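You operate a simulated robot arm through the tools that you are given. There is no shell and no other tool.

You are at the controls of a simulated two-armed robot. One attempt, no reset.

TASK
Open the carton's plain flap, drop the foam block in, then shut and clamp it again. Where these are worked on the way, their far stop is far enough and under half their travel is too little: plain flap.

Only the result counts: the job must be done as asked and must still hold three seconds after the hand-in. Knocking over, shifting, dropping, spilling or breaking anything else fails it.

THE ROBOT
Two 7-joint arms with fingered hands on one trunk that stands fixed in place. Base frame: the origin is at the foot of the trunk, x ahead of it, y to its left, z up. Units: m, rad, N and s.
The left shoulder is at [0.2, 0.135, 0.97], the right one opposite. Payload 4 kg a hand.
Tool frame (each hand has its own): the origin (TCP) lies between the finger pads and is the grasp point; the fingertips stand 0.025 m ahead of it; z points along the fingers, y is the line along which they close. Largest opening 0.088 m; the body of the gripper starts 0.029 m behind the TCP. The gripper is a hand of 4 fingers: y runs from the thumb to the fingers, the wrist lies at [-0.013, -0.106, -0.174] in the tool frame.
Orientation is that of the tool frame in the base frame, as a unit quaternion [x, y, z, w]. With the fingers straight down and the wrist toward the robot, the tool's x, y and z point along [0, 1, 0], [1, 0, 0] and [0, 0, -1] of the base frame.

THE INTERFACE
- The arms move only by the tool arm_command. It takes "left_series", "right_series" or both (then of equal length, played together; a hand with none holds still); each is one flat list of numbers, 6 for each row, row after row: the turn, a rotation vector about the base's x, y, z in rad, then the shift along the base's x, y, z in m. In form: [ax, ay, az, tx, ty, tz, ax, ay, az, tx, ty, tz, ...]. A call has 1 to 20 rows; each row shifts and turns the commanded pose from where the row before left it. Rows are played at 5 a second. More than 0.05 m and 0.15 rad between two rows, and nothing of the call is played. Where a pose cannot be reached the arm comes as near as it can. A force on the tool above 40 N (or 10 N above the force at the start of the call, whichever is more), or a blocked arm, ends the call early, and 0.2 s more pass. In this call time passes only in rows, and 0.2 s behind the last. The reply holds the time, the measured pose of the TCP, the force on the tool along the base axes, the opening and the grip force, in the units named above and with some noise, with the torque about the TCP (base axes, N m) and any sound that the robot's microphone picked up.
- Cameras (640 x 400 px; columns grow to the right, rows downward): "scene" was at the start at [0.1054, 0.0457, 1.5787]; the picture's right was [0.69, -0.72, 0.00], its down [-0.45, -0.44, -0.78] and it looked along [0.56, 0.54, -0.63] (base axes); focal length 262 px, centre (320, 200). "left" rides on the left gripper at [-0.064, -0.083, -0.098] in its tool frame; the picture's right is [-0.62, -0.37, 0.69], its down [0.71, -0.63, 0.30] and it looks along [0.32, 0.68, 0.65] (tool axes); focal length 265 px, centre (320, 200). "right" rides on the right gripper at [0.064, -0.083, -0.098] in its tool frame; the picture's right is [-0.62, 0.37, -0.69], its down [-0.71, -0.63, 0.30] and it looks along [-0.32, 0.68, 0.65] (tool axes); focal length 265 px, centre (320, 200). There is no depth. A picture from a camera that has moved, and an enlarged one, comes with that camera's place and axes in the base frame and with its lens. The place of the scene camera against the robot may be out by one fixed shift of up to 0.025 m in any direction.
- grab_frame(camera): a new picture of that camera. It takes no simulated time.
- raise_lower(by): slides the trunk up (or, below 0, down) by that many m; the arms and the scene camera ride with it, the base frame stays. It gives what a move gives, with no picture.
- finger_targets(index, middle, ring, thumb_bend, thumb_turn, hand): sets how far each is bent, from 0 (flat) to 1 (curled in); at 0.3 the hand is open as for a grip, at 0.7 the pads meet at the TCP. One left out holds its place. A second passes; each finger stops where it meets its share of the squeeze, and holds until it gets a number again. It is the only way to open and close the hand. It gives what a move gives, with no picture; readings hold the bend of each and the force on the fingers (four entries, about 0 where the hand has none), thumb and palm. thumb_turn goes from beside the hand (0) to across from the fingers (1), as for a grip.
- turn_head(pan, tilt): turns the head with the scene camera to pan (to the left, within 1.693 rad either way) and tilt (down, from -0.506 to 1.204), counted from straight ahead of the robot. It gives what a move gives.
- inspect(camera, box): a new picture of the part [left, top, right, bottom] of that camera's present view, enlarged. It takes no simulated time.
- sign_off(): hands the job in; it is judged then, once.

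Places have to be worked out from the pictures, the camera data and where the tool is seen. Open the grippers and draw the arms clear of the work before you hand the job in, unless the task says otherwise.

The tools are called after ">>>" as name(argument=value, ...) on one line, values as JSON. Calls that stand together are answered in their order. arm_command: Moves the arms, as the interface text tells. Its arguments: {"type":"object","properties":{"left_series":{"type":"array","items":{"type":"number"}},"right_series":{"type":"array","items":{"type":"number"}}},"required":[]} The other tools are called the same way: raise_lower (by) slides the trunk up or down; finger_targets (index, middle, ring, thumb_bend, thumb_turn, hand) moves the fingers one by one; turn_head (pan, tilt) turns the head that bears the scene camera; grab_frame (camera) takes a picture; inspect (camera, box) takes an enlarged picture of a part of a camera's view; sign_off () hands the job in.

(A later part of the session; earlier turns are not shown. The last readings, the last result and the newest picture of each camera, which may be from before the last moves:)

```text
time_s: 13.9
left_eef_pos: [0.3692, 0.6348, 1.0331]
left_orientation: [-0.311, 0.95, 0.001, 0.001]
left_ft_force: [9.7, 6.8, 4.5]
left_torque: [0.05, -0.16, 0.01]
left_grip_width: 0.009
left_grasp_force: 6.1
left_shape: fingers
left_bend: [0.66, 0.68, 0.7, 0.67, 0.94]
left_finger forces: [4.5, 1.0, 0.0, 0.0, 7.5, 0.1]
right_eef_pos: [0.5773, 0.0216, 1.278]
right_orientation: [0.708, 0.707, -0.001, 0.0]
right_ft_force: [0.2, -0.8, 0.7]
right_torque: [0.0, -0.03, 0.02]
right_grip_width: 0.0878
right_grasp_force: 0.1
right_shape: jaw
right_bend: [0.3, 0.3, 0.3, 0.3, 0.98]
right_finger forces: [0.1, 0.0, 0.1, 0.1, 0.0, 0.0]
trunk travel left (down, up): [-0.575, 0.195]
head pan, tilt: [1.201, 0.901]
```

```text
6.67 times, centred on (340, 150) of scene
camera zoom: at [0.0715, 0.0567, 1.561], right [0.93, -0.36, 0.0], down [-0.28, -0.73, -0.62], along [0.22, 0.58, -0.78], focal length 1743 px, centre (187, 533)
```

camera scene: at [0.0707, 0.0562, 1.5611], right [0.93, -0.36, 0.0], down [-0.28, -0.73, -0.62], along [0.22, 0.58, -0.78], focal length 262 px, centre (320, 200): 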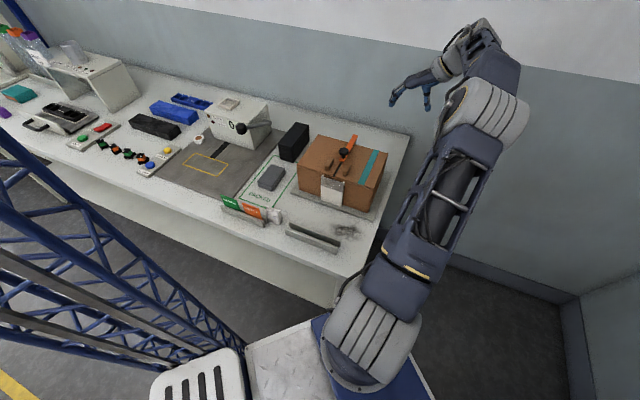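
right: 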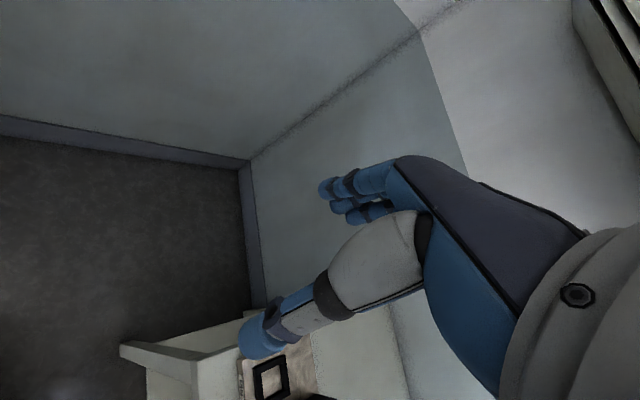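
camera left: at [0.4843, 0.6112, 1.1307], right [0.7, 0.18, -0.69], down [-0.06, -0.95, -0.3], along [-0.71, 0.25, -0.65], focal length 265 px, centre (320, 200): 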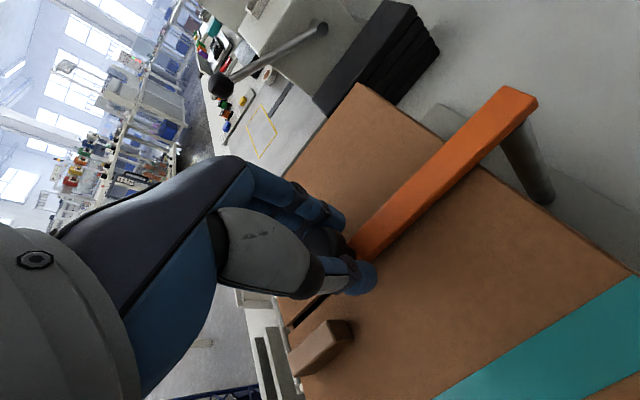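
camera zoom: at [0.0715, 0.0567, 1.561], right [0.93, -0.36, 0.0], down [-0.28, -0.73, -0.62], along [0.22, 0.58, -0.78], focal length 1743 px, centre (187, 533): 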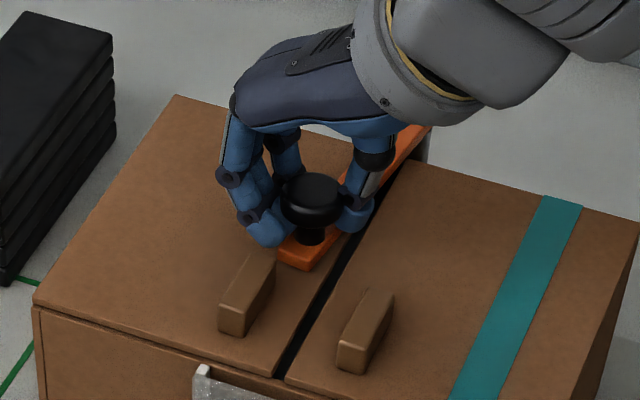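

The bar swings freely toward the plain-flap side (CW from above). I follow the arc around the post (radius ≈0.105 m), turning the hand with it.

>>> arm_command(left_series=[0, 0, -0.12, -0.0052, 0.0114, 0, 0, 0, -0.12, -0.0057, 0.0113, 0, 0, 0, -0.12, -0.0042, 0.0118, 0, 0, 0, -0.12, -0.0027, 0.0123, 0, 0, 0, -0.12, -0.0013, 0.0125, 0])

>>> inspect(camera="scene", box=[280, 90, 400, 210])

```text
time_s: 15.1
left_eef_pos: [0.3504, 0.694, 1.0327]
left_orientation: [-0.016, 1.0, -0.001, 0.0]
left_ft_force: [4.6, 0.2, 0.9]
left_torque: [0.0, -0.07, 0.02]
left_grip_width: 0.0085
left_grasp_force: 5.8
left_shape: fingers
left_bend: [0.66, 0.68, 0.7, 0.67, 0.94]
left_finger forces: [3.4, 2.0, 0.0, 0.0, 6.5, 0.0]
right_eef_pos: [0.5758, 0.0218, 1.277]
right_orientation: [0.708, 0.706, 0.0, 0.0]
right_ft_force: [-0.7, -0.4, 0.3]
right_torque: [0.01, 0.01, 0.0]
right_grip_width: 0.0876
right_grasp_force: 0.0
right_shape: jaw
right_bend: [0.3, 0.3, 0.3, 0.3, 0.98]
right_finger forces: [0.1, 0.0, 0.0, 0.1, 0.1, 0.1]
trunk travel left (down, up): [-0.575, 0.195]
head pan, tilt: [1.201, 0.901]
```

```text
3.33 times, centred on (340, 150) of scene
camera zoom: at [0.0715, 0.0564, 1.5609], right [0.93, -0.36, 0.0], down [-0.28, -0.73, -0.62], along [0.22, 0.58, -0.78], focal length 872 px, centre (253, 367)
```

zoom: 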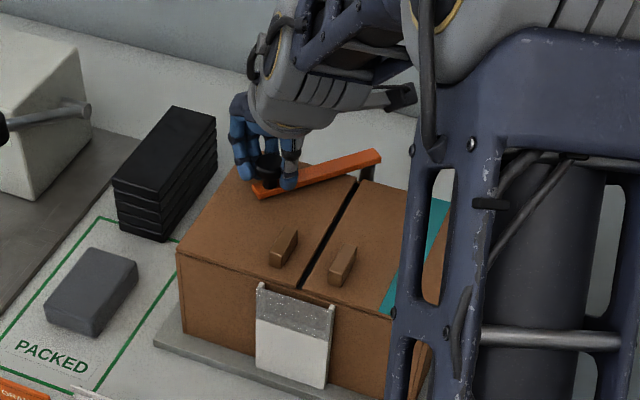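

The bar follows smoothly with ~5 N. I continue the arc.

>>> arm_command(left_series=[0, 0, -0.12, 0.0008, 0.0126, 0, 0, 0, -0.12, 0.0022, 0.0124, 0, 0, 0, -0.12, 0.0032, 0.0121, 0, 0, 0, -0.12, 0.0046, 0.0116, 0, 0, 0, -0.12, 0.006, 0.011, 0, 0, 0, -0.12, 0.0073, 0.0103, 0])

>>> inspect(camera="scene", box=[280, 90, 400, 210])

>>> grab_frame(camera="left")

```text
time_s: 16.5
left_eef_pos: [0.3731, 0.7633, 1.0337]
left_orientation: [0.337, 0.941, 0.0, 0.0]
left_ft_force: [0.7, -0.6, -0.8]
left_torque: [0.02, 0.05, 0.05]
left_grip_width: 0.0077
left_grasp_force: 5.5
left_shape: fingers
left_bend: [0.66, 0.68, 0.7, 0.67, 0.95]
left_finger forces: [2.3, 3.3, 0.0, 0.0, 5.3, 0.0]
right_eef_pos: [0.577, 0.0215, 1.276]
right_orientation: [0.707, 0.707, 0.0, 0.0]
right_ft_force: [-0.3, -0.2, -1.0]
right_torque: [0.0, -0.04, -0.02]
right_grip_width: 0.0876
right_grasp_force: 0.1
right_shape: jaw
right_bend: [0.3, 0.3, 0.3, 0.3, 0.98]
right_finger forces: [0.0, 0.0, 0.1, 0.0, 0.0, 0.1]
trunk travel left (down, up): [-0.575, 0.195]
head pan, tilt: [1.201, 0.901]
```

```text
3.33 times, centred on (340, 150) of scene
camera zoom: at [0.0712, 0.0565, 1.561], right [0.93, -0.36, 0.0], down [-0.28, -0.73, -0.62], along [0.22, 0.58, -0.78], focal length 872 px, centre (253, 367)
```

zoom: 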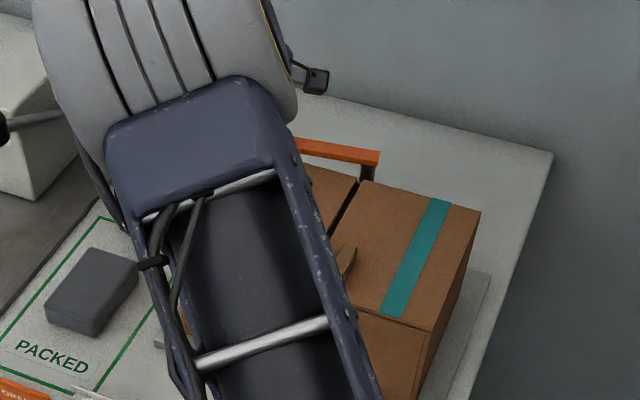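

```text
taken
camera left: at [0.3695, 0.6597, 1.1305], right [0.24, -0.68, -0.69], down [-0.95, -0.03, -0.3], along [0.18, 0.73, -0.65], focal length 265 px, centre (320, 200)
```

left: 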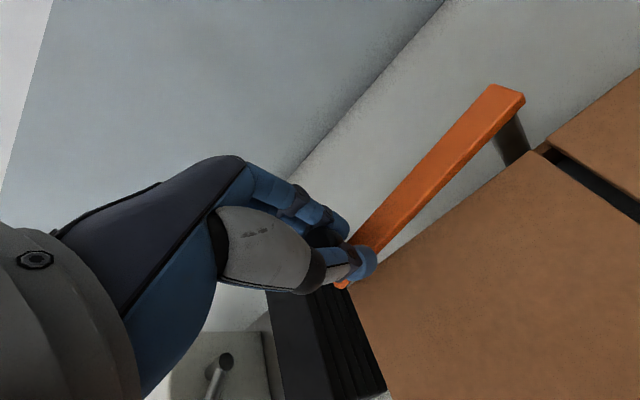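

The bar is now just behind the carton's rear edge with no resistance. I continue past 90° to keep the knob clear of the flap, watching for a stop.

>>> arm_command(left_series=[0, 0, -0.1, 0.007, 0.0078, 0, 0, 0, -0.12, 0.0094, 0.0085, 0, 0, 0, -0.12, 0.0103, 0.0072, 0, 0, 0, -0.12, 0.0111, 0.0059, 0])

>>> grab_frame(camera="left")

```text
time_s: 17.5
left_eef_pos: [0.4085, 0.7923, 1.0336]
left_orientation: [0.542, 0.84, -0.001, -0.001]
left_ft_force: [-20.0, -28.2, 6.9]
left_torque: [-0.26, 0.18, 0.3]
left_grip_width: 0.0337
left_grasp_force: 13.8
left_shape: fingers
left_bend: [0.7, 0.7, 0.7, 0.5, 0.86]
left_finger forces: [0.1, 0.1, 0.1, 0.0, 28.2, 0.0]
right_eef_pos: [0.5745, 0.0197, 1.2782]
right_orientation: [0.707, 0.707, 0.001, -0.001]
right_ft_force: [-0.1, 0.3, -0.1]
right_torque: [0.0, 0.0, 0.02]
right_grip_width: 0.0875
right_grasp_force: 0.1
right_shape: jaw
right_bend: [0.3, 0.3, 0.3, 0.3, 0.98]
right_finger forces: [0.0, 0.1, 0.0, 0.0, 0.0, 0.1]
trunk travel left (down, up): [-0.575, 0.195]
head pan, tilt: [1.201, 0.901]
```

```text
taken
camera left: at [0.3584, 0.7004, 1.1313], right [-0.08, -0.72, -0.69], down [-0.87, 0.39, -0.3], along [0.49, 0.58, -0.66], focal length 265 px, centre (320, 200)
```

left: 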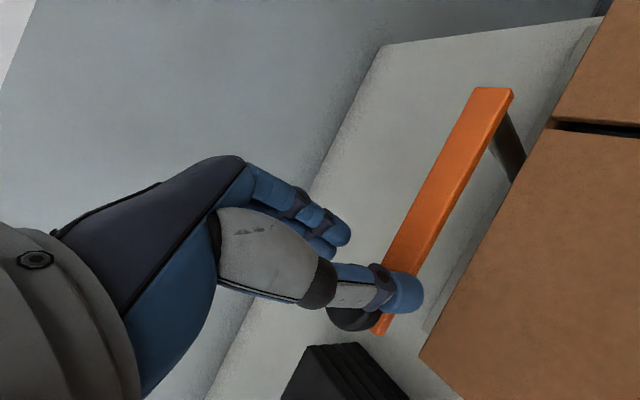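

The bar reached its stop near 90–95° (thumb pushing 28 N). I open the hand and lift straight up to look.

>>> arm_command(left_series=[0, 0, 0.1, -0.0111, -0.0059, 0])

>>> finger_targets(hand="left", index=0.3, middle=0.3, ring=0.3, thumb_bend=0.3)

>>> arm_command(left_series=[0, 0, 0, 0, 0, 0.04, 0, 0, 0, 0, 0, 0.04, 0, 0, 0, 0, 0, 0.04])

>>> grab_frame(camera="left")

>>> grab_frame(camera="scene")

```text
time_s: 17.9
left_eef_pos: [0.4009, 0.7854, 1.0339]
left_orientation: [0.5, 0.866, 0.0, 0.001]
left_ft_force: [-10.3, -18.0, 6.0]
left_torque: [-0.22, 0.14, 0.12]
left_grip_width: 0.0227
left_grasp_force: 9.4
left_shape: fingers
left_bend: [0.7, 0.7, 0.7, 0.55, 0.9]
left_finger forces: [0.0, 0.0, 0.1, 0.0, 18.6, 0.1]
right_eef_pos: [0.5762, 0.0207, 1.2767]
right_orientation: [0.708, 0.707, 0.0, 0.0]
right_ft_force: [-0.3, -0.3, -0.5]
right_torque: [0.02, -0.01, 0.0]
right_grip_width: 0.0876
right_grasp_force: 0.0
right_shape: jaw
right_bend: [0.3, 0.3, 0.3, 0.3, 0.98]
right_finger forces: [0.0, 0.0, 0.0, 0.0, 0.1, 0.1]
trunk travel left (down, up): [-0.575, 0.195]
head pan, tilt: [1.201, 0.901]
```

```text
time_s: 18.9
left_eef_pos: [0.3997, 0.7866, 1.0337]
left_orientation: [0.5, 0.866, 0.0, 0.0]
left_ft_force: [-0.4, -0.1, -0.2]
left_torque: [-0.02, -0.02, 0.01]
left_grip_width: 0.0843
left_grasp_force: 0.1
left_shape: fingers
left_bend: [0.3, 0.3, 0.3, 0.3, 0.97]
left_finger forces: [0.0, 0.0, 0.1, 0.0, 0.0, 0.0]
right_eef_pos: [0.5771, 0.0212, 1.277]
right_orientation: [0.707, 0.707, 0.0, -0.001]
right_ft_force: [1.6, 0.0, -0.5]
right_torque: [0.02, 0.0, 0.0]
right_grip_width: 0.0878
right_grasp_force: 0.1
right_shape: jaw
right_bend: [0.3, 0.3, 0.3, 0.3, 0.98]
right_finger forces: [0.1, 0.0, 0.0, 0.1, 0.0, 0.0]
trunk travel left (down, up): [-0.575, 0.195]
head pan, tilt: [1.201, 0.901]
```

```text
time_s: 19.7
left_eef_pos: [0.4001, 0.788, 1.1529]
left_orientation: [0.499, 0.867, 0.0, -0.001]
left_ft_force: [-0.4, -0.3, 0.0]
left_torque: [-0.01, -0.03, -0.01]
left_grip_width: 0.0843
left_grasp_force: 0.1
left_shape: fingers
left_bend: [0.3, 0.3, 0.3, 0.3, 0.97]
left_finger forces: [0.0, 0.1, 0.1, 0.1, 0.0, 0.0]
right_eef_pos: [0.576, 0.0225, 1.2769]
right_orientation: [0.707, 0.707, 0.0, -0.001]
right_ft_force: [0.1, 0.3, 1.0]
right_torque: [-0.02, -0.01, -0.03]
right_grip_width: 0.0874
right_grasp_force: 0.0
right_shape: jaw
right_bend: [0.3, 0.3, 0.3, 0.3, 0.98]
right_finger forces: [0.1, 0.0, 0.0, 0.0, 0.0, 0.0]
trunk travel left (down, up): [-0.575, 0.195]
head pan, tilt: [1.201, 0.901]
```

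```text
taken
camera left: at [0.3593, 0.6921, 1.2508], right [-0.01, -0.72, -0.69], down [-0.9, 0.3, -0.3], along [0.43, 0.62, -0.65], focal length 265 px, centre (320, 200)
```

left: 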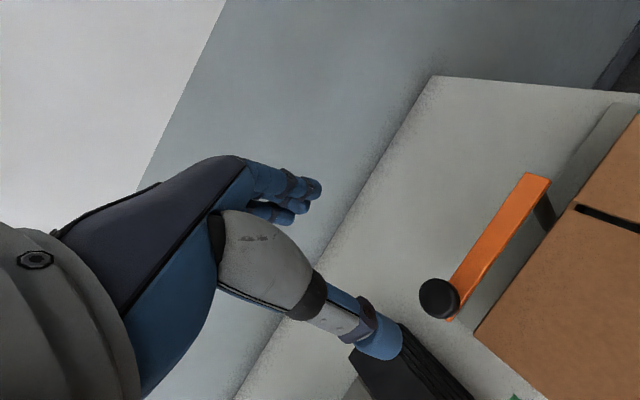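

```text
taken
camera scene: at [0.071, 0.0568, 1.561], right [0.93, -0.36, 0.0], down [-0.28, -0.73, -0.62], along [0.22, 0.58, -0.78], focal length 262 px, centre (320, 200)
```

scene: 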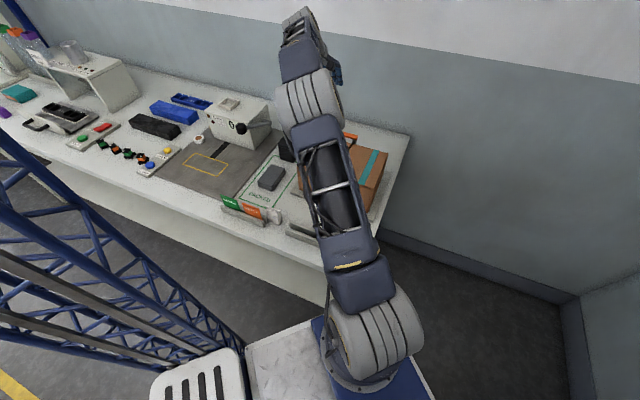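

The knob is parked at about (0.379,0.780), ~1 cm behind the carton's rear edge: the plain flap is free. I turn the hand back to yaw 135° above the plain flap's tab (estimated at (0.326,0.607)), half-closing the fingers to fit between the tabs.

>>> arm_command(left_series=[0, 0, 0.141, -0.0057, -0.014, -0.002, 0, 0, 0.141, -0.0057, -0.014, -0.002, 0, 0, 0.141, -0.0057, -0.014, -0.002, 0, 0, 0.141, -0.0057, -0.014, -0.002, 0, 0, 0.141, -0.0057, -0.014, -0.002, 0, 0, 0.141, -0.0057, -0.014, -0.002, 0, 0, 0.141, -0.0057, -0.014, -0.002, 0, 0, 0.141, -0.0057, -0.014, -0.002, 0, 0, 0.141, -0.0057, -0.014, -0.002, 0, 0, 0.141, -0.0057, -0.014, -0.002, 0, 0, 0.141, -0.0057, -0.014, -0.002, 0, 0, 0.141, -0.0057, -0.014, -0.002, 0, 0, 0.141, -0.0057, -0.0135, -0.002])

>>> finger_targets(hand="left", index=0.5, middle=0.5, ring=0.5, thumb_bend=0.5)

>>> grab_frame(camera="left")

>>> inspect(camera="scene", box=[260, 90, 400, 220])

```text
time_s: 22.5
left_eef_pos: [0.326, 0.6053, 1.1285]
left_orientation: [-0.385, 0.923, 0.0, 0.0]
left_ft_force: [0.3, 0.0, -0.1]
left_torque: [0.01, -0.01, -0.01]
left_grip_width: 0.0845
left_grasp_force: 0.1
left_shape: fingers
left_bend: [0.3, 0.3, 0.3, 0.3, 0.97]
left_finger forces: [0.0, 0.0, 0.0, 0.1, 0.0, 0.0]
right_eef_pos: [0.5758, 0.0214, 1.276]
right_orientation: [0.707, 0.707, 0.0, 0.0]
right_ft_force: [-0.1, 0.0, 0.3]
right_torque: [-0.03, 0.0, -0.02]
right_grip_width: 0.0877
right_grasp_force: 0.1
right_shape: jaw
right_bend: [0.3, 0.3, 0.3, 0.3, 0.98]
right_finger forces: [0.0, 0.0, 0.1, 0.0, 0.0, 0.1]
trunk travel left (down, up): [-0.575, 0.195]
head pan, tilt: [1.201, 0.901]
```

```text
time_s: 23.5
left_eef_pos: [0.3263, 0.6058, 1.1275]
left_orientation: [-0.385, 0.923, -0.001, 0.0]
left_ft_force: [0.2, -0.2, 0.2]
left_torque: [-0.02, 0.0, -0.02]
left_grip_width: 0.0423
left_grasp_force: 0.1
left_shape: fingers
left_bend: [0.5, 0.5, 0.5, 0.5, 0.97]
left_finger forces: [0.1, 0.1, 0.0, 0.0, 0.1, 0.1]
right_eef_pos: [0.576, 0.0213, 1.2757]
right_orientation: [0.707, 0.707, 0.0, 0.0]
right_ft_force: [-0.1, 0.4, -0.4]
right_torque: [0.02, 0.02, 0.03]
right_grip_width: 0.0876
right_grasp_force: 0.0
right_shape: jaw
right_bend: [0.3, 0.3, 0.3, 0.3, 0.98]
right_finger forces: [0.0, 0.0, 0.0, 0.0, 0.1, 0.0]
trunk travel left (down, up): [-0.575, 0.195]
head pan, tilt: [1.201, 0.901]
```

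```text
taken
camera left: at [0.4299, 0.5935, 1.2248], right [0.7, 0.18, -0.69], down [-0.06, -0.95, -0.3], along [-0.71, 0.25, -0.65], focal length 265 px, centre (320, 200)
```

left: 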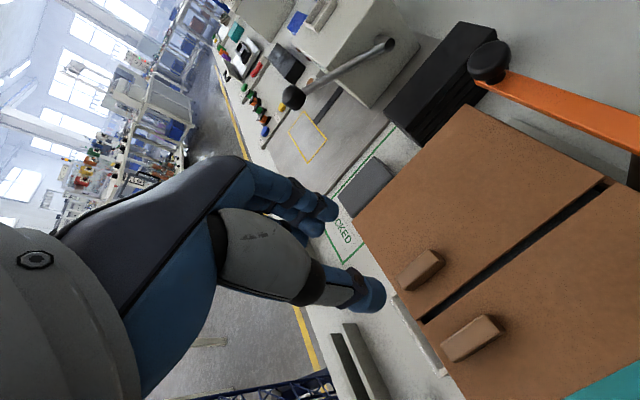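

```text
3.08 times, centred on (330, 155) of scene
camera zoom: at [0.0711, 0.0566, 1.561], right [0.93, -0.36, 0.0], down [-0.28, -0.73, -0.62], along [0.22, 0.58, -0.78], focal length 805 px, centre (289, 338)
```

zoom: 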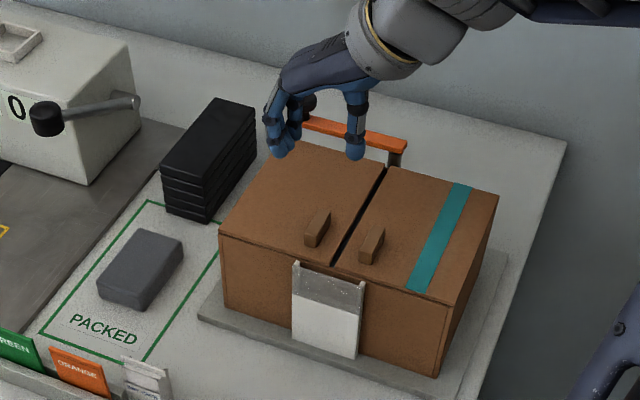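

Both views are clear. I zoom on the tabs for an accurate location.

>>> inspect(camera="left", box=[380, 230, 520, 370])

>>> inspect(camera="scene", box=[320, 140, 400, 200])

```text
2.86 times, centred on (450, 300) of left
camera zoom: at [0.4299, 0.5935, 1.2248], right [0.7, 0.18, -0.69], down [-0.06, -0.95, -0.3], along [-0.71, 0.25, -0.65], focal length 758 px, centre (-51, -86)
```

zoom: 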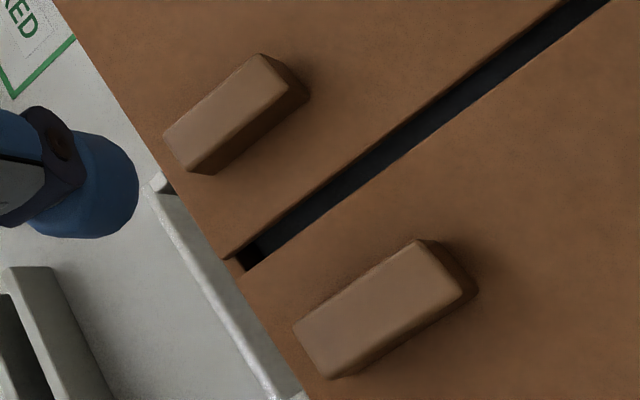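

```text
6.67 times, centred on (360, 170) of scene
camera zoom: at [0.0711, 0.0566, 1.561], right [0.93, -0.36, 0.0], down [-0.28, -0.73, -0.62], along [0.22, 0.58, -0.78], focal length 1743 px, centre (53, 400)
```

zoom: 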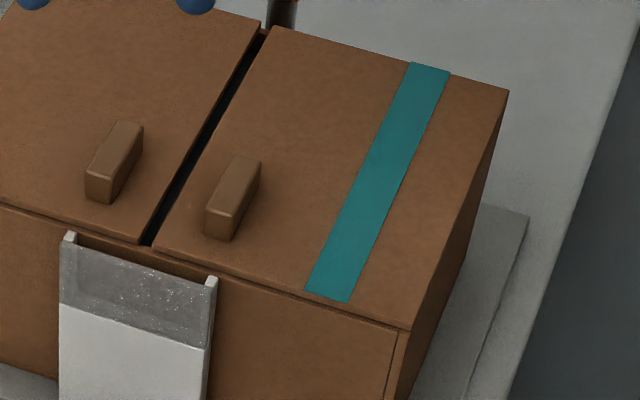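

The plain flap's tab is at about (0.3245, 0.610), top z≈1.003, 10 mm wide and 37 mm long. I descend over it so the fingertips nearly touch the flap on both sides.

>>> arm_command(left_series=[0, 0, 0, -0.0015, 0.005, -0.03, 0, 0, 0, 0, 0, -0.03, 0, 0, 0, 0, 0, -0.03, 0, 0, 0, 0, 0, -0.018])

>>> grab_frame(camera="left")

>>> inspect(camera="scene", box=[290, 120, 380, 200])

```text
time_s: 24.5
left_eef_pos: [0.3249, 0.6118, 1.0212]
left_orientation: [-0.383, 0.924, 0.001, 0.0]
left_ft_force: [-1.7, 0.5, 9.3]
left_torque: [0.12, 0.3, 0.01]
left_grip_width: 0.0421
left_grasp_force: 4.6
left_shape: fingers
left_bend: [0.5, 0.49, 0.5, 0.5, 0.97]
left_finger forces: [0.0, 9.8, 0.0, 0.1, 0.0, 0.1]
right_eef_pos: [0.5767, 0.0214, 1.2762]
right_orientation: [0.707, 0.708, 0.0, -0.001]
right_ft_force: [0.8, -0.3, 0.4]
right_torque: [0.01, 0.01, 0.0]
right_grip_width: 0.0876
right_grasp_force: 0.2
right_shape: jaw
right_bend: [0.3, 0.3, 0.3, 0.3, 0.98]
right_finger forces: [0.0, 0.0, 0.0, 0.1, 0.0, 0.0]
trunk travel left (down, up): [-0.575, 0.195]
head pan, tilt: [1.201, 0.901]
```

```text
taken
camera left: at [0.4281, 0.5997, 1.1185], right [0.7, 0.18, -0.69], down [-0.06, -0.95, -0.31], along [-0.71, 0.25, -0.65], focal length 265 px, centre (320, 200)
```

left: 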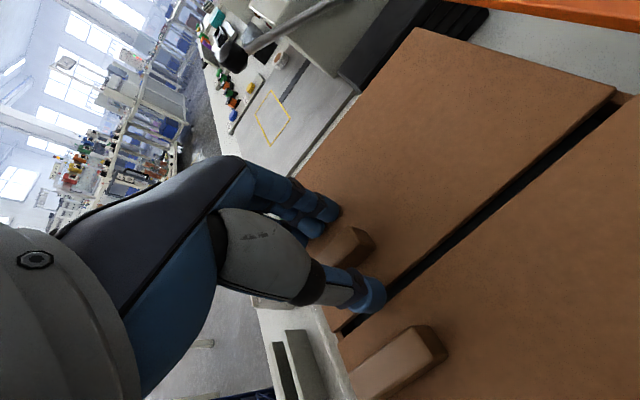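

```text
5.00 times, centred on (335, 160) of scene
camera zoom: at [0.0709, 0.0564, 1.5613], right [0.93, -0.36, 0.0], down [-0.28, -0.73, -0.62], along [0.22, 0.58, -0.78], focal length 1308 px, centre (245, 400)
```

zoom: 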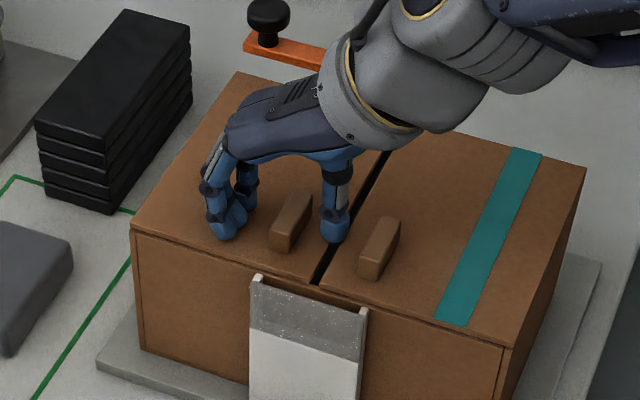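

The middle fingertip touches the flap (9.8 N). I back off 3 mm and pinch the tab.

>>> arm_command(left_series=[0, 0, 0, 0, 0, 0.003])

>>> finger_targets(hand="left", index=0.75, middle=0.75, ring=0.75, thumb_bend=0.75)

>>> inspect(camera="scene", box=[290, 120, 380, 200])

>>> inspect(camera="left", box=[240, 160, 420, 340])

```text
time_s: 24.9
left_eef_pos: [0.3244, 0.6117, 1.0213]
left_orientation: [-0.384, 0.923, 0.0, 0.0]
left_ft_force: [0.4, 0.7, 1.1]
left_torque: [0.02, 0.02, -0.01]
left_grip_width: 0.0422
left_grasp_force: 0.1
left_shape: fingers
left_bend: [0.5, 0.49, 0.5, 0.5, 0.97]
left_finger forces: [0.0, 0.9, 0.1, 0.0, 0.0, 0.0]
right_eef_pos: [0.5761, 0.0233, 1.278]
right_orientation: [0.707, 0.707, 0.0, 0.0]
right_ft_force: [0.2, 0.0, 0.4]
right_torque: [-0.02, 0.03, 0.06]
right_grip_width: 0.0875
right_grasp_force: 0.0
right_shape: jaw
right_bend: [0.3, 0.3, 0.3, 0.3, 0.98]
right_finger forces: [0.0, 0.0, 0.0, 0.0, 0.1, 0.0]
trunk travel left (down, up): [-0.575, 0.195]
head pan, tilt: [1.201, 0.901]
```

```text
time_s: 25.9
left_eef_pos: [0.3247, 0.6112, 1.0232]
left_orientation: [-0.384, 0.923, 0.0, 0.0]
left_ft_force: [-7.5, 2.6, -4.1]
left_torque: [-0.01, -0.08, -0.22]
left_grip_width: 0.0067
left_grasp_force: 15.5
left_shape: fingers
left_bend: [0.73, 0.72, 0.72, 0.65, 0.97]
left_finger forces: [6.5, 6.0, 6.6, 0.0, 12.1, 0.0]
right_eef_pos: [0.5758, 0.021, 1.2774]
right_orientation: [0.707, 0.707, 0.0, 0.0]
right_ft_force: [0.6, 0.1, -0.4]
right_torque: [-0.02, 0.01, -0.02]
right_grip_width: 0.0876
right_grasp_force: 0.0
right_shape: jaw
right_bend: [0.3, 0.3, 0.3, 0.3, 0.98]
right_finger forces: [0.0, 0.0, 0.0, 0.1, 0.0, 0.1]
trunk travel left (down, up): [-0.575, 0.195]
head pan, tilt: [1.201, 0.901]
```

```text
5.00 times, centred on (335, 160) of scene
camera zoom: at [0.0708, 0.0568, 1.561], right [0.93, -0.36, 0.0], down [-0.28, -0.73, -0.62], along [0.22, 0.58, -0.78], focal length 1308 px, centre (245, 400)
```

zoom: 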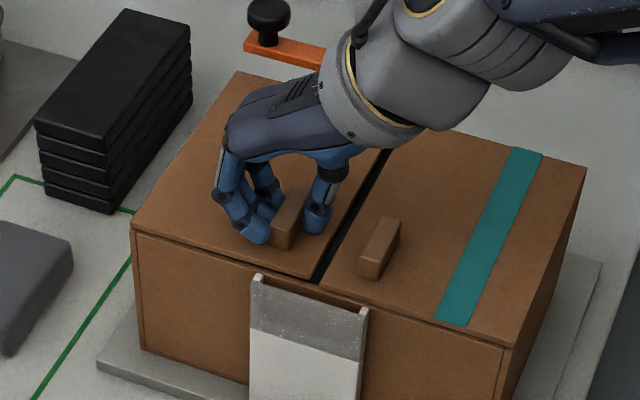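

```text
2.22 times, centred on (330, 250) of left
camera zoom: at [0.4279, 0.5991, 1.1201], right [0.7, 0.18, -0.69], down [-0.06, -0.95, -0.3], along [-0.71, 0.25, -0.65], focal length 590 px, centre (298, 89)
```

zoom: 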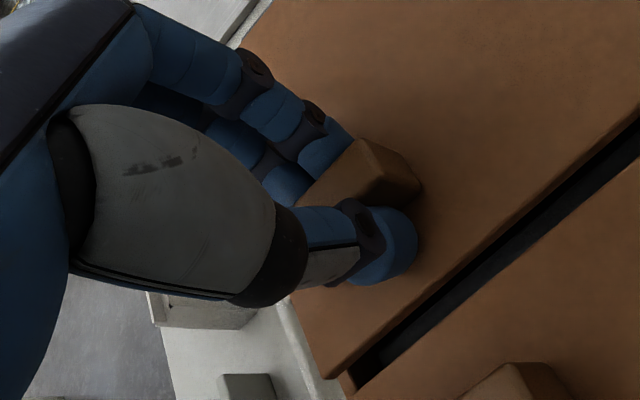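

Tab pinched firmly (~6 N per finger, thumb 12 N). I now lift it along the flap's arc about the left-edge hinge, rotating the hand with it, first 0.3 rad.

>>> arm_command(left_series=[-0.0707, -0.0707, 0, -0.0026, 0.0026, 0.0091, -0.0707, -0.0707, 0, -0.0032, 0.0032, 0.0086, -0.0707, -0.0707, 0, -0.0038, 0.0038, 0.0082])

>>> inspect(camera="scene", box=[270, 100, 390, 210])

```text
time_s: 26.7
left_eef_pos: [0.3149, 0.6198, 1.0466]
left_orientation: [-0.379, 0.913, -0.138, 0.057]
left_ft_force: [-10.5, 4.9, -7.8]
left_torque: [0.12, 0.02, -0.21]
left_grip_width: 0.0065
left_grasp_force: 16.1
left_shape: fingers
left_bend: [0.73, 0.73, 0.73, 0.67, 0.97]
left_finger forces: [7.8, 7.2, 7.8, 0.1, 9.3, 0.0]
right_eef_pos: [0.5761, 0.0223, 1.2768]
right_orientation: [0.707, 0.707, 0.001, -0.001]
right_ft_force: [0.0, 0.3, -0.2]
right_torque: [-0.02, 0.0, 0.03]
right_grip_width: 0.0876
right_grasp_force: 0.1
right_shape: jaw
right_bend: [0.3, 0.3, 0.3, 0.3, 0.98]
right_finger forces: [0.0, 0.1, 0.0, 0.1, 0.0, 0.0]
trunk travel left (down, up): [-0.575, 0.195]
head pan, tilt: [1.201, 0.901]
```

```text
3.64 times, centred on (330, 155) of scene
camera zoom: at [0.071, 0.0569, 1.561], right [0.93, -0.36, 0.0], down [-0.28, -0.73, -0.62], along [0.22, 0.58, -0.78], focal length 951 px, centre (284, 364)
```

zoom: 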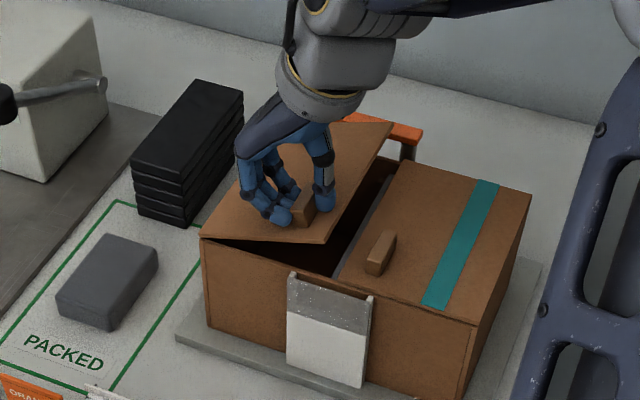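

The plain flap is lifting nicely. I continue the arc to about 0.8 rad.

>>> arm_command(left_series=[-0.0707, -0.0707, 0, -0.0044, 0.0044, 0.0076, -0.0707, -0.0707, 0, -0.0049, 0.0049, 0.0069, -0.0707, -0.0707, 0, -0.0053, 0.0053, 0.0062, -0.0707, -0.0707, 0, -0.0058, 0.0058, 0.0055, -0.0707, -0.0707, 0, -0.0061, 0.0061, 0.0046])

>>> inspect(camera="scene", box=[250, 80, 400, 210])

```text
time_s: 27.9
left_eef_pos: [0.2879, 0.6461, 1.0784]
left_orientation: [-0.353, 0.85, -0.361, 0.148]
left_ft_force: [-9.0, 1.6, -11.5]
left_torque: [0.2, 0.06, -0.14]
left_grip_width: 0.0068
left_grasp_force: 17.0
left_shape: fingers
left_bend: [0.73, 0.73, 0.73, 0.67, 0.97]
left_finger forces: [8.3, 7.8, 8.4, 0.1, 9.0, 0.0]
right_eef_pos: [0.5763, 0.0221, 1.277]
right_orientation: [0.707, 0.707, 0.001, 0.0]
right_ft_force: [0.2, -0.6, 0.4]
right_torque: [0.05, -0.04, 0.01]
right_grip_width: 0.0875
right_grasp_force: 0.1
right_shape: jaw
right_bend: [0.3, 0.3, 0.3, 0.3, 0.98]
right_finger forces: [0.0, 0.1, 0.0, 0.0, 0.0, 0.1]
trunk travel left (down, up): [-0.575, 0.195]
head pan, tilt: [1.201, 0.901]
```

```text
3.08 times, centred on (325, 145) of scene
camera zoom: at [0.0711, 0.0568, 1.561], right [0.93, -0.36, 0.0], down [-0.28, -0.73, -0.62], along [0.22, 0.58, -0.78], focal length 805 px, centre (305, 369)
```

zoom: 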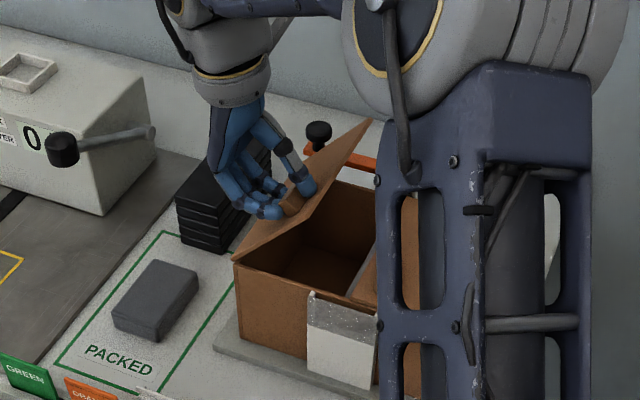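

Half way open and forces stay ~15 N. I continue toward 1.1 rad.

>>> arm_command(left_series=[-0.0707, -0.0707, 0, -0.0064, 0.0064, 0.0037, -0.0707, -0.0707, 0, -0.0066, 0.0066, 0.0027, -0.0707, -0.0707, 0, -0.0069, 0.0069, 0.0018])

>>> inspect(camera="scene", box=[230, 70, 400, 210])

>>> grab_frame(camera="left")

```text
time_s: 28.7
left_eef_pos: [0.2673, 0.6676, 1.0864]
left_orientation: [-0.327, 0.787, -0.484, 0.199]
left_ft_force: [-7.3, -2.3, -14.8]
left_torque: [0.2, 0.01, -0.13]
left_grip_width: 0.0064
left_grasp_force: 17.1
left_shape: fingers
left_bend: [0.73, 0.73, 0.73, 0.67, 0.97]
left_finger forces: [8.3, 8.0, 9.4, 0.0, 8.9, 0.0]
right_eef_pos: [0.5771, 0.023, 1.2773]
right_orientation: [0.707, 0.707, 0.0, -0.001]
right_ft_force: [-0.5, -1.4, 0.0]
right_torque: [0.01, -0.01, -0.01]
right_grip_width: 0.0879
right_grasp_force: 0.1
right_shape: jaw
right_bend: [0.3, 0.3, 0.3, 0.3, 0.98]
right_finger forces: [0.0, 0.1, 0.0, 0.0, 0.0, 0.0]
trunk travel left (down, up): [-0.575, 0.195]
head pan, tilt: [1.201, 0.901]
```

```text
2.86 times, centred on (315, 140) of scene
camera zoom: at [0.0711, 0.0567, 1.561], right [0.93, -0.36, 0.0], down [-0.28, -0.73, -0.62], along [0.22, 0.58, -0.78], focal length 747 px, centre (334, 371)
```

zoom: 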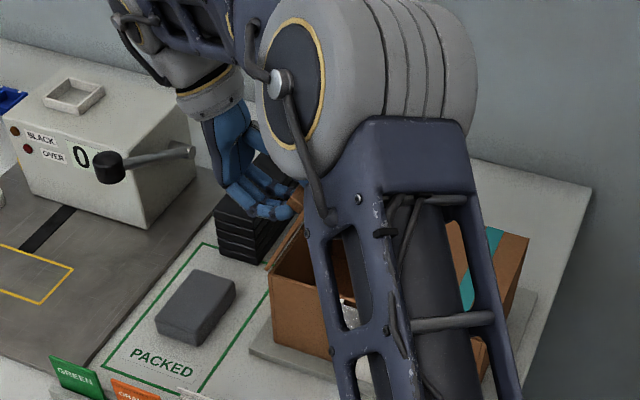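

```text
taken
camera left: at [0.2778, 0.749, 1.2044], right [0.99, -0.12, 0.01], down [-0.11, -0.9, 0.43], along [-0.04, -0.42, -0.9], focal length 265 px, centre (320, 200)
```

left: 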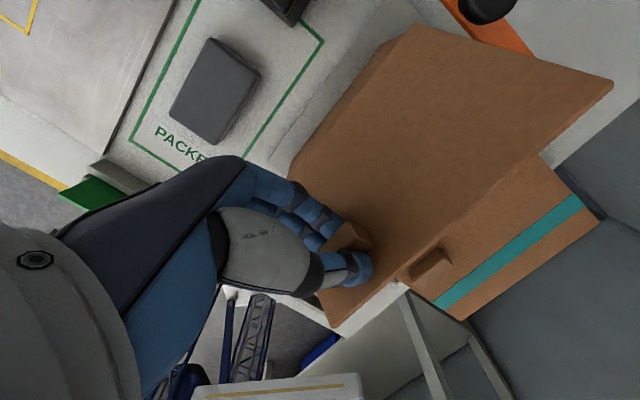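

Flap is about 63° open. I continue three more steps with a slight radius correction for the downward pull.

>>> arm_command(left_series=[-0.0707, -0.0707, 0, -0.0069, 0.0069, 0.0003, -0.0707, -0.0707, 0, -0.0069, 0.0069, -0.0006, -0.0707, -0.0707, 0, -0.0069, 0.0069, -0.0016])

>>> grab_frame(camera="left")

>>> grab_frame(camera="scene")

```text
time_s: 29.5
left_eef_pos: [0.2482, 0.6873, 1.0841]
left_orientation: [-0.293, 0.706, -0.596, 0.245]
left_ft_force: [-3.8, -4.8, -9.3]
left_torque: [0.16, -0.06, -0.07]
left_grip_width: 0.0064
left_grasp_force: 15.3
left_shape: fingers
left_bend: [0.74, 0.73, 0.73, 0.66, 0.97]
left_finger forces: [7.0, 6.4, 7.8, 0.0, 10.3, 0.1]
right_eef_pos: [0.5773, 0.0213, 1.2758]
right_orientation: [0.708, 0.707, 0.0, 0.0]
right_ft_force: [-1.0, -0.7, -0.3]
right_torque: [0.02, 0.05, 0.01]
right_grip_width: 0.0875
right_grasp_force: 0.0
right_shape: jaw
right_bend: [0.3, 0.3, 0.3, 0.3, 0.98]
right_finger forces: [0.1, 0.0, 0.0, 0.0, 0.0, 0.0]
trunk travel left (down, up): [-0.575, 0.195]
head pan, tilt: [1.201, 0.901]
```

```text
taken
camera left: at [0.2344, 0.7926, 1.1824], right [0.97, -0.09, 0.24], down [-0.22, -0.79, 0.57], along [0.14, -0.61, -0.78], focal length 265 px, centre (320, 200)
```

left: 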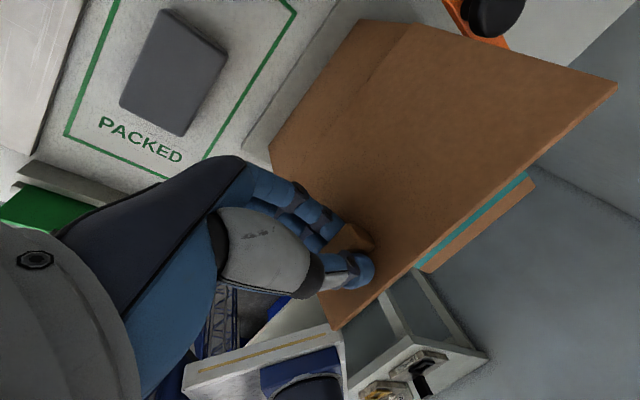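

```text
taken
camera scene: at [0.0712, 0.0565, 1.5611], right [0.93, -0.36, 0.0], down [-0.28, -0.73, -0.62], along [0.22, 0.58, -0.78], focal length 262 px, centre (320, 200)
```

scene: 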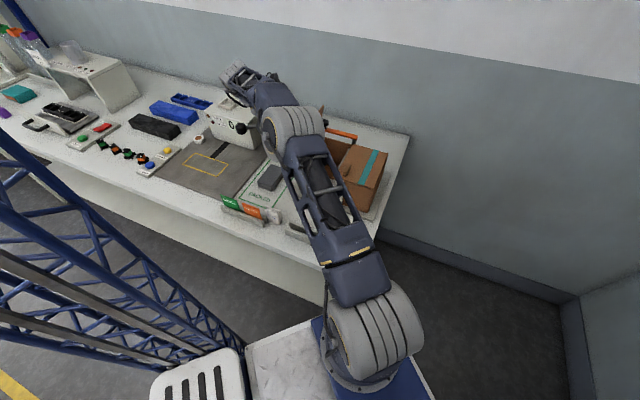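

Flap is near 80°. I proceed in small steps past vertical, watching the forces for the far stop.

>>> arm_command(left_series=[-0.0707, -0.0707, 0, -0.0068, 0.0068, -0.0022, -0.0707, -0.0707, 0, -0.0066, 0.0066, -0.0033])

>>> grab_frame(camera="left")

```text
time_s: 30.1
left_eef_pos: [0.246, 0.687, 1.0801]
left_orientation: [-0.282, 0.675, -0.632, 0.255]
left_ft_force: [1.6, 0.7, 4.4]
left_torque: [0.03, -0.19, 0.07]
left_grip_width: 0.007
left_grasp_force: 11.5
left_shape: fingers
left_bend: [0.74, 0.74, 0.74, 0.63, 0.96]
left_finger forces: [3.6, 3.1, 3.3, 0.0, 13.4, 0.0]
left hand out of reach, approached as far as the arm can: row 1, 2
right_eef_pos: [0.5764, 0.0207, 1.2765]
right_orientation: [0.707, 0.707, 0.0, -0.001]
right_ft_force: [0.2, 0.8, 0.5]
right_torque: [-0.01, 0.03, -0.03]
right_grip_width: 0.0875
right_grasp_force: 0.1
right_shape: jaw
right_bend: [0.3, 0.3, 0.3, 0.3, 0.98]
right_finger forces: [0.0, 0.0, 0.1, 0.1, 0.0, 0.0]
trunk travel left (down, up): [-0.575, 0.195]
head pan, tilt: [1.201, 0.901]
```

```text
taken
camera left: at [0.2278, 0.7996, 1.1675], right [0.95, -0.07, 0.31], down [-0.26, -0.74, 0.62], along [0.19, -0.66, -0.72], focal length 265 px, centre (320, 200)
```

left: 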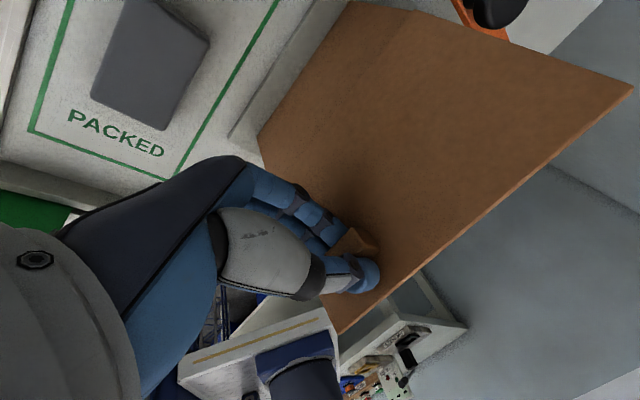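

The left arm hit a reach limit at about 86° of hand rotation. I relax the hand's rotation slightly and try pushing the tab onward by translation only.

>>> arm_command(left_series=[0.08, 0.08, 0, 0, 0, 0, 0, 0, 0, -0.005, 0.005, -0.002])

>>> grab_frame(camera="left")

```text
time_s: 30.7
left_eef_pos: [0.2414, 0.692, 1.0767]
left_orientation: [-0.297, 0.709, -0.593, 0.238]
left_ft_force: [1.2, 0.3, 14.5]
left_torque: [-0.22, -0.34, 0.03]
left_grip_width: 0.0089
left_grasp_force: 10.1
left_shape: fingers
left_bend: [0.75, 0.74, 0.75, 0.59, 0.96]
left_finger forces: [1.1, 0.9, 0.8, 0.0, 17.0, 0.1]
right_eef_pos: [0.576, 0.0212, 1.2772]
right_orientation: [0.708, 0.707, 0.0, 0.001]
right_ft_force: [-0.7, 0.0, -0.5]
right_torque: [0.02, -0.01, -0.01]
right_grip_width: 0.0877
right_grasp_force: 0.0
right_shape: jaw
right_bend: [0.3, 0.3, 0.3, 0.3, 0.98]
right_finger forces: [0.1, 0.0, 0.0, 0.0, 0.1, 0.0]
trunk travel left (down, up): [-0.575, 0.195]
head pan, tilt: [1.201, 0.901]
```

```text
taken
camera left: at [0.23, 0.7969, 1.1748], right [0.97, -0.09, 0.23], down [-0.21, -0.79, 0.57], along [0.12, -0.6, -0.79], focal length 265 px, centre (320, 200)
```

left: 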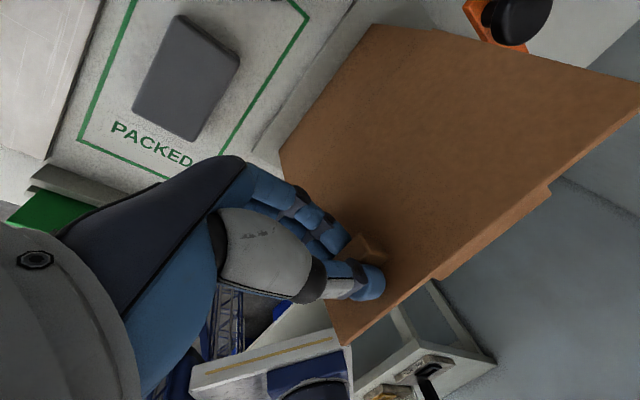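

The tool is pressing down on the tab (14 N), so I raise it to the proper arc height and continue to the left.

>>> arm_command(left_series=[0, 0, 0, 0, 0, 0.006, 0, 0, 0, 0, 0, 0.005, 0, 0, 0, -0.003, 0.003, 0])

>>> grab_frame(camera="left")

```text
time_s: 31.5
left_eef_pos: [0.239, 0.6964, 1.0848]
left_orientation: [-0.298, 0.709, -0.594, 0.236]
left_ft_force: [-1.0, -1.1, -15.3]
left_torque: [0.34, 0.03, -0.18]
left_grip_width: 0.0073
left_grasp_force: 15.4
left_shape: fingers
left_bend: [0.74, 0.74, 0.74, 0.64, 0.96]
left_finger forces: [7.5, 7.8, 7.4, 0.0, 7.8, 0.0]
right_eef_pos: [0.5768, 0.0225, 1.2774]
right_orientation: [0.707, 0.707, 0.0, 0.0]
right_ft_force: [0.0, -1.3, 0.0]
right_torque: [0.0, 0.01, 0.02]
right_grip_width: 0.0875
right_grasp_force: 0.0
right_shape: jaw
right_bend: [0.3, 0.3, 0.3, 0.3, 0.98]
right_finger forces: [0.1, 0.0, 0.0, 0.0, 0.1, 0.1]
trunk travel left (down, up): [-0.575, 0.195]
head pan, tilt: [1.201, 0.901]
```

```text
taken
camera left: at [0.227, 0.8007, 1.1825], right [0.97, -0.09, 0.22], down [-0.21, -0.79, 0.58], along [0.12, -0.61, -0.79], focal length 265 px, centre (320, 200)
```

left: 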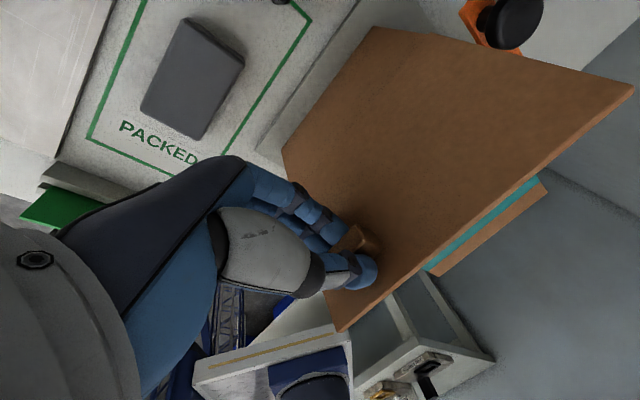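

The flap is about 85–88° open; neutral TCP height is ≈1.081. I continue pushing left/down along the arc.

>>> arm_command(left_series=[0, 0, 0, -0.006, 0.006, -0.003, 0, 0, 0, -0.006, 0.006, -0.002, 0, 0, 0, -0.006, 0.006, -0.002])

>>> grab_frame(camera="left")

>>> grab_frame(camera="scene")

```text
time_s: 32.3
left_eef_pos: [0.2316, 0.7015, 1.0821]
left_orientation: [-0.298, 0.71, -0.592, 0.238]
left_ft_force: [-3.2, -4.7, 0.9]
left_torque: [-0.02, -0.21, -0.11]
left_grip_width: 0.0081
left_grasp_force: 14.1
left_shape: fingers
left_bend: [0.74, 0.74, 0.74, 0.63, 0.96]
left_finger forces: [4.2, 4.3, 5.2, 0.1, 13.9, 0.0]
left hand out of reach, approached as far as the arm can: row 1, 2
right_eef_pos: [0.5762, 0.0223, 1.2766]
right_orientation: [0.707, 0.707, 0.0, 0.001]
right_ft_force: [-0.3, -0.2, -0.2]
right_torque: [-0.01, -0.01, -0.03]
right_grip_width: 0.0876
right_grasp_force: 0.1
right_shape: jaw
right_bend: [0.3, 0.3, 0.3, 0.3, 0.98]
right_finger forces: [0.1, 0.0, 0.0, 0.0, 0.1, 0.0]
trunk travel left (down, up): [-0.575, 0.195]
head pan, tilt: [1.201, 0.901]
```

```text
taken
camera left: at [0.2208, 0.8064, 1.1794], right [0.97, -0.09, 0.22], down [-0.21, -0.79, 0.57], along [0.13, -0.6, -0.79], focal length 265 px, centre (320, 200)
```

left: 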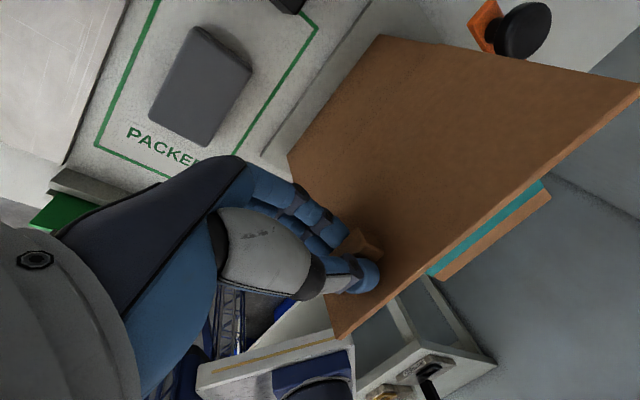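

```text
taken
camera scene: at [0.071, 0.0564, 1.5612], right [0.93, -0.36, 0.0], down [-0.28, -0.73, -0.62], along [0.22, 0.58, -0.78], focal length 262 px, centre (320, 200)
```

scene: 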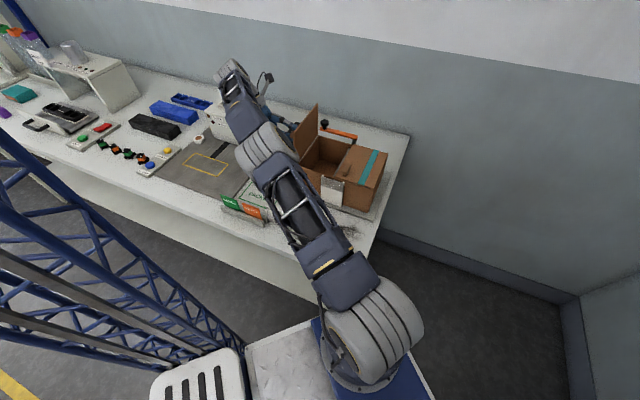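

The scene camera now sees the flap standing up. I zoom to judge the angle.

>>> inspect(camera="scene", box=[260, 90, 400, 220])

```text
3.08 times, centred on (330, 155) of scene
camera zoom: at [0.071, 0.0564, 1.5612], right [0.93, -0.36, 0.0], down [-0.28, -0.73, -0.62], along [0.22, 0.58, -0.78], focal length 805 px, centre (289, 338)
```

zoom: 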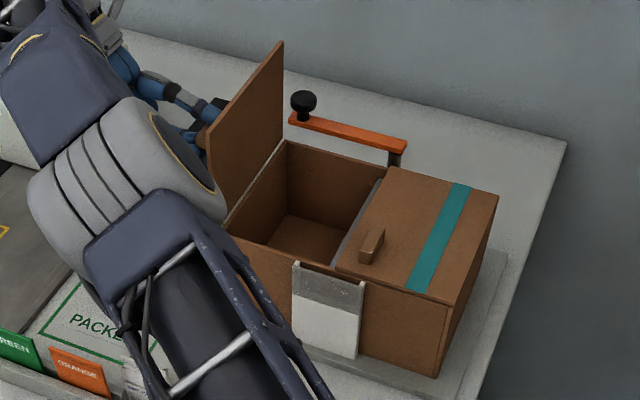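

The flap is at ≈91°, just past vertical. I push it farther left in small steps.

>>> arm_command(left_series=[0.03, 0.03, 0, -0.005, 0.005, -0.001, 0.03, 0.03, 0, -0.005, 0.005, -0.001])

>>> inspect(camera="scene", box=[260, 90, 400, 220])

```text
time_s: 32.9
left_eef_pos: [0.2218, 0.7117, 1.0799]
left_orientation: [-0.309, 0.734, -0.561, 0.227]
left_ft_force: [-0.6, 2.3, 8.5]
left_torque: [-0.13, -0.27, 0.02]
left_grip_width: 0.0085
left_grasp_force: 10.4
left_shape: fingers
left_bend: [0.74, 0.74, 0.75, 0.62, 0.96]
left_finger forces: [3.0, 3.6, 0.0, 0.0, 15.2, 0.0]
right_eef_pos: [0.5761, 0.0227, 1.2773]
right_orientation: [0.707, 0.707, -0.001, 0.0]
right_ft_force: [-0.3, -0.1, -0.7]
right_torque: [-0.01, 0.0, 0.01]
right_grip_width: 0.0876
right_grasp_force: 0.0
right_shape: jaw
right_bend: [0.3, 0.3, 0.3, 0.3, 0.98]
right_finger forces: [0.1, 0.0, 0.0, 0.0, 0.0, 0.0]
trunk travel left (down, up): [-0.575, 0.195]
head pan, tilt: [1.201, 0.901]
```

```text
3.08 times, centred on (330, 155) of scene
camera zoom: at [0.071, 0.0565, 1.5612], right [0.93, -0.36, 0.0], down [-0.28, -0.73, -0.62], along [0.22, 0.58, -0.78], focal length 805 px, centre (289, 338)
```

zoom: 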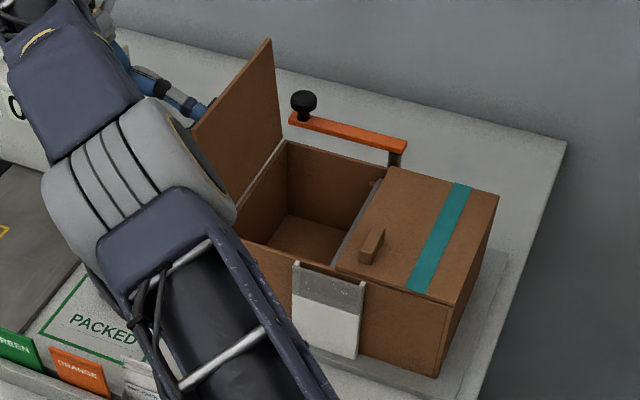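

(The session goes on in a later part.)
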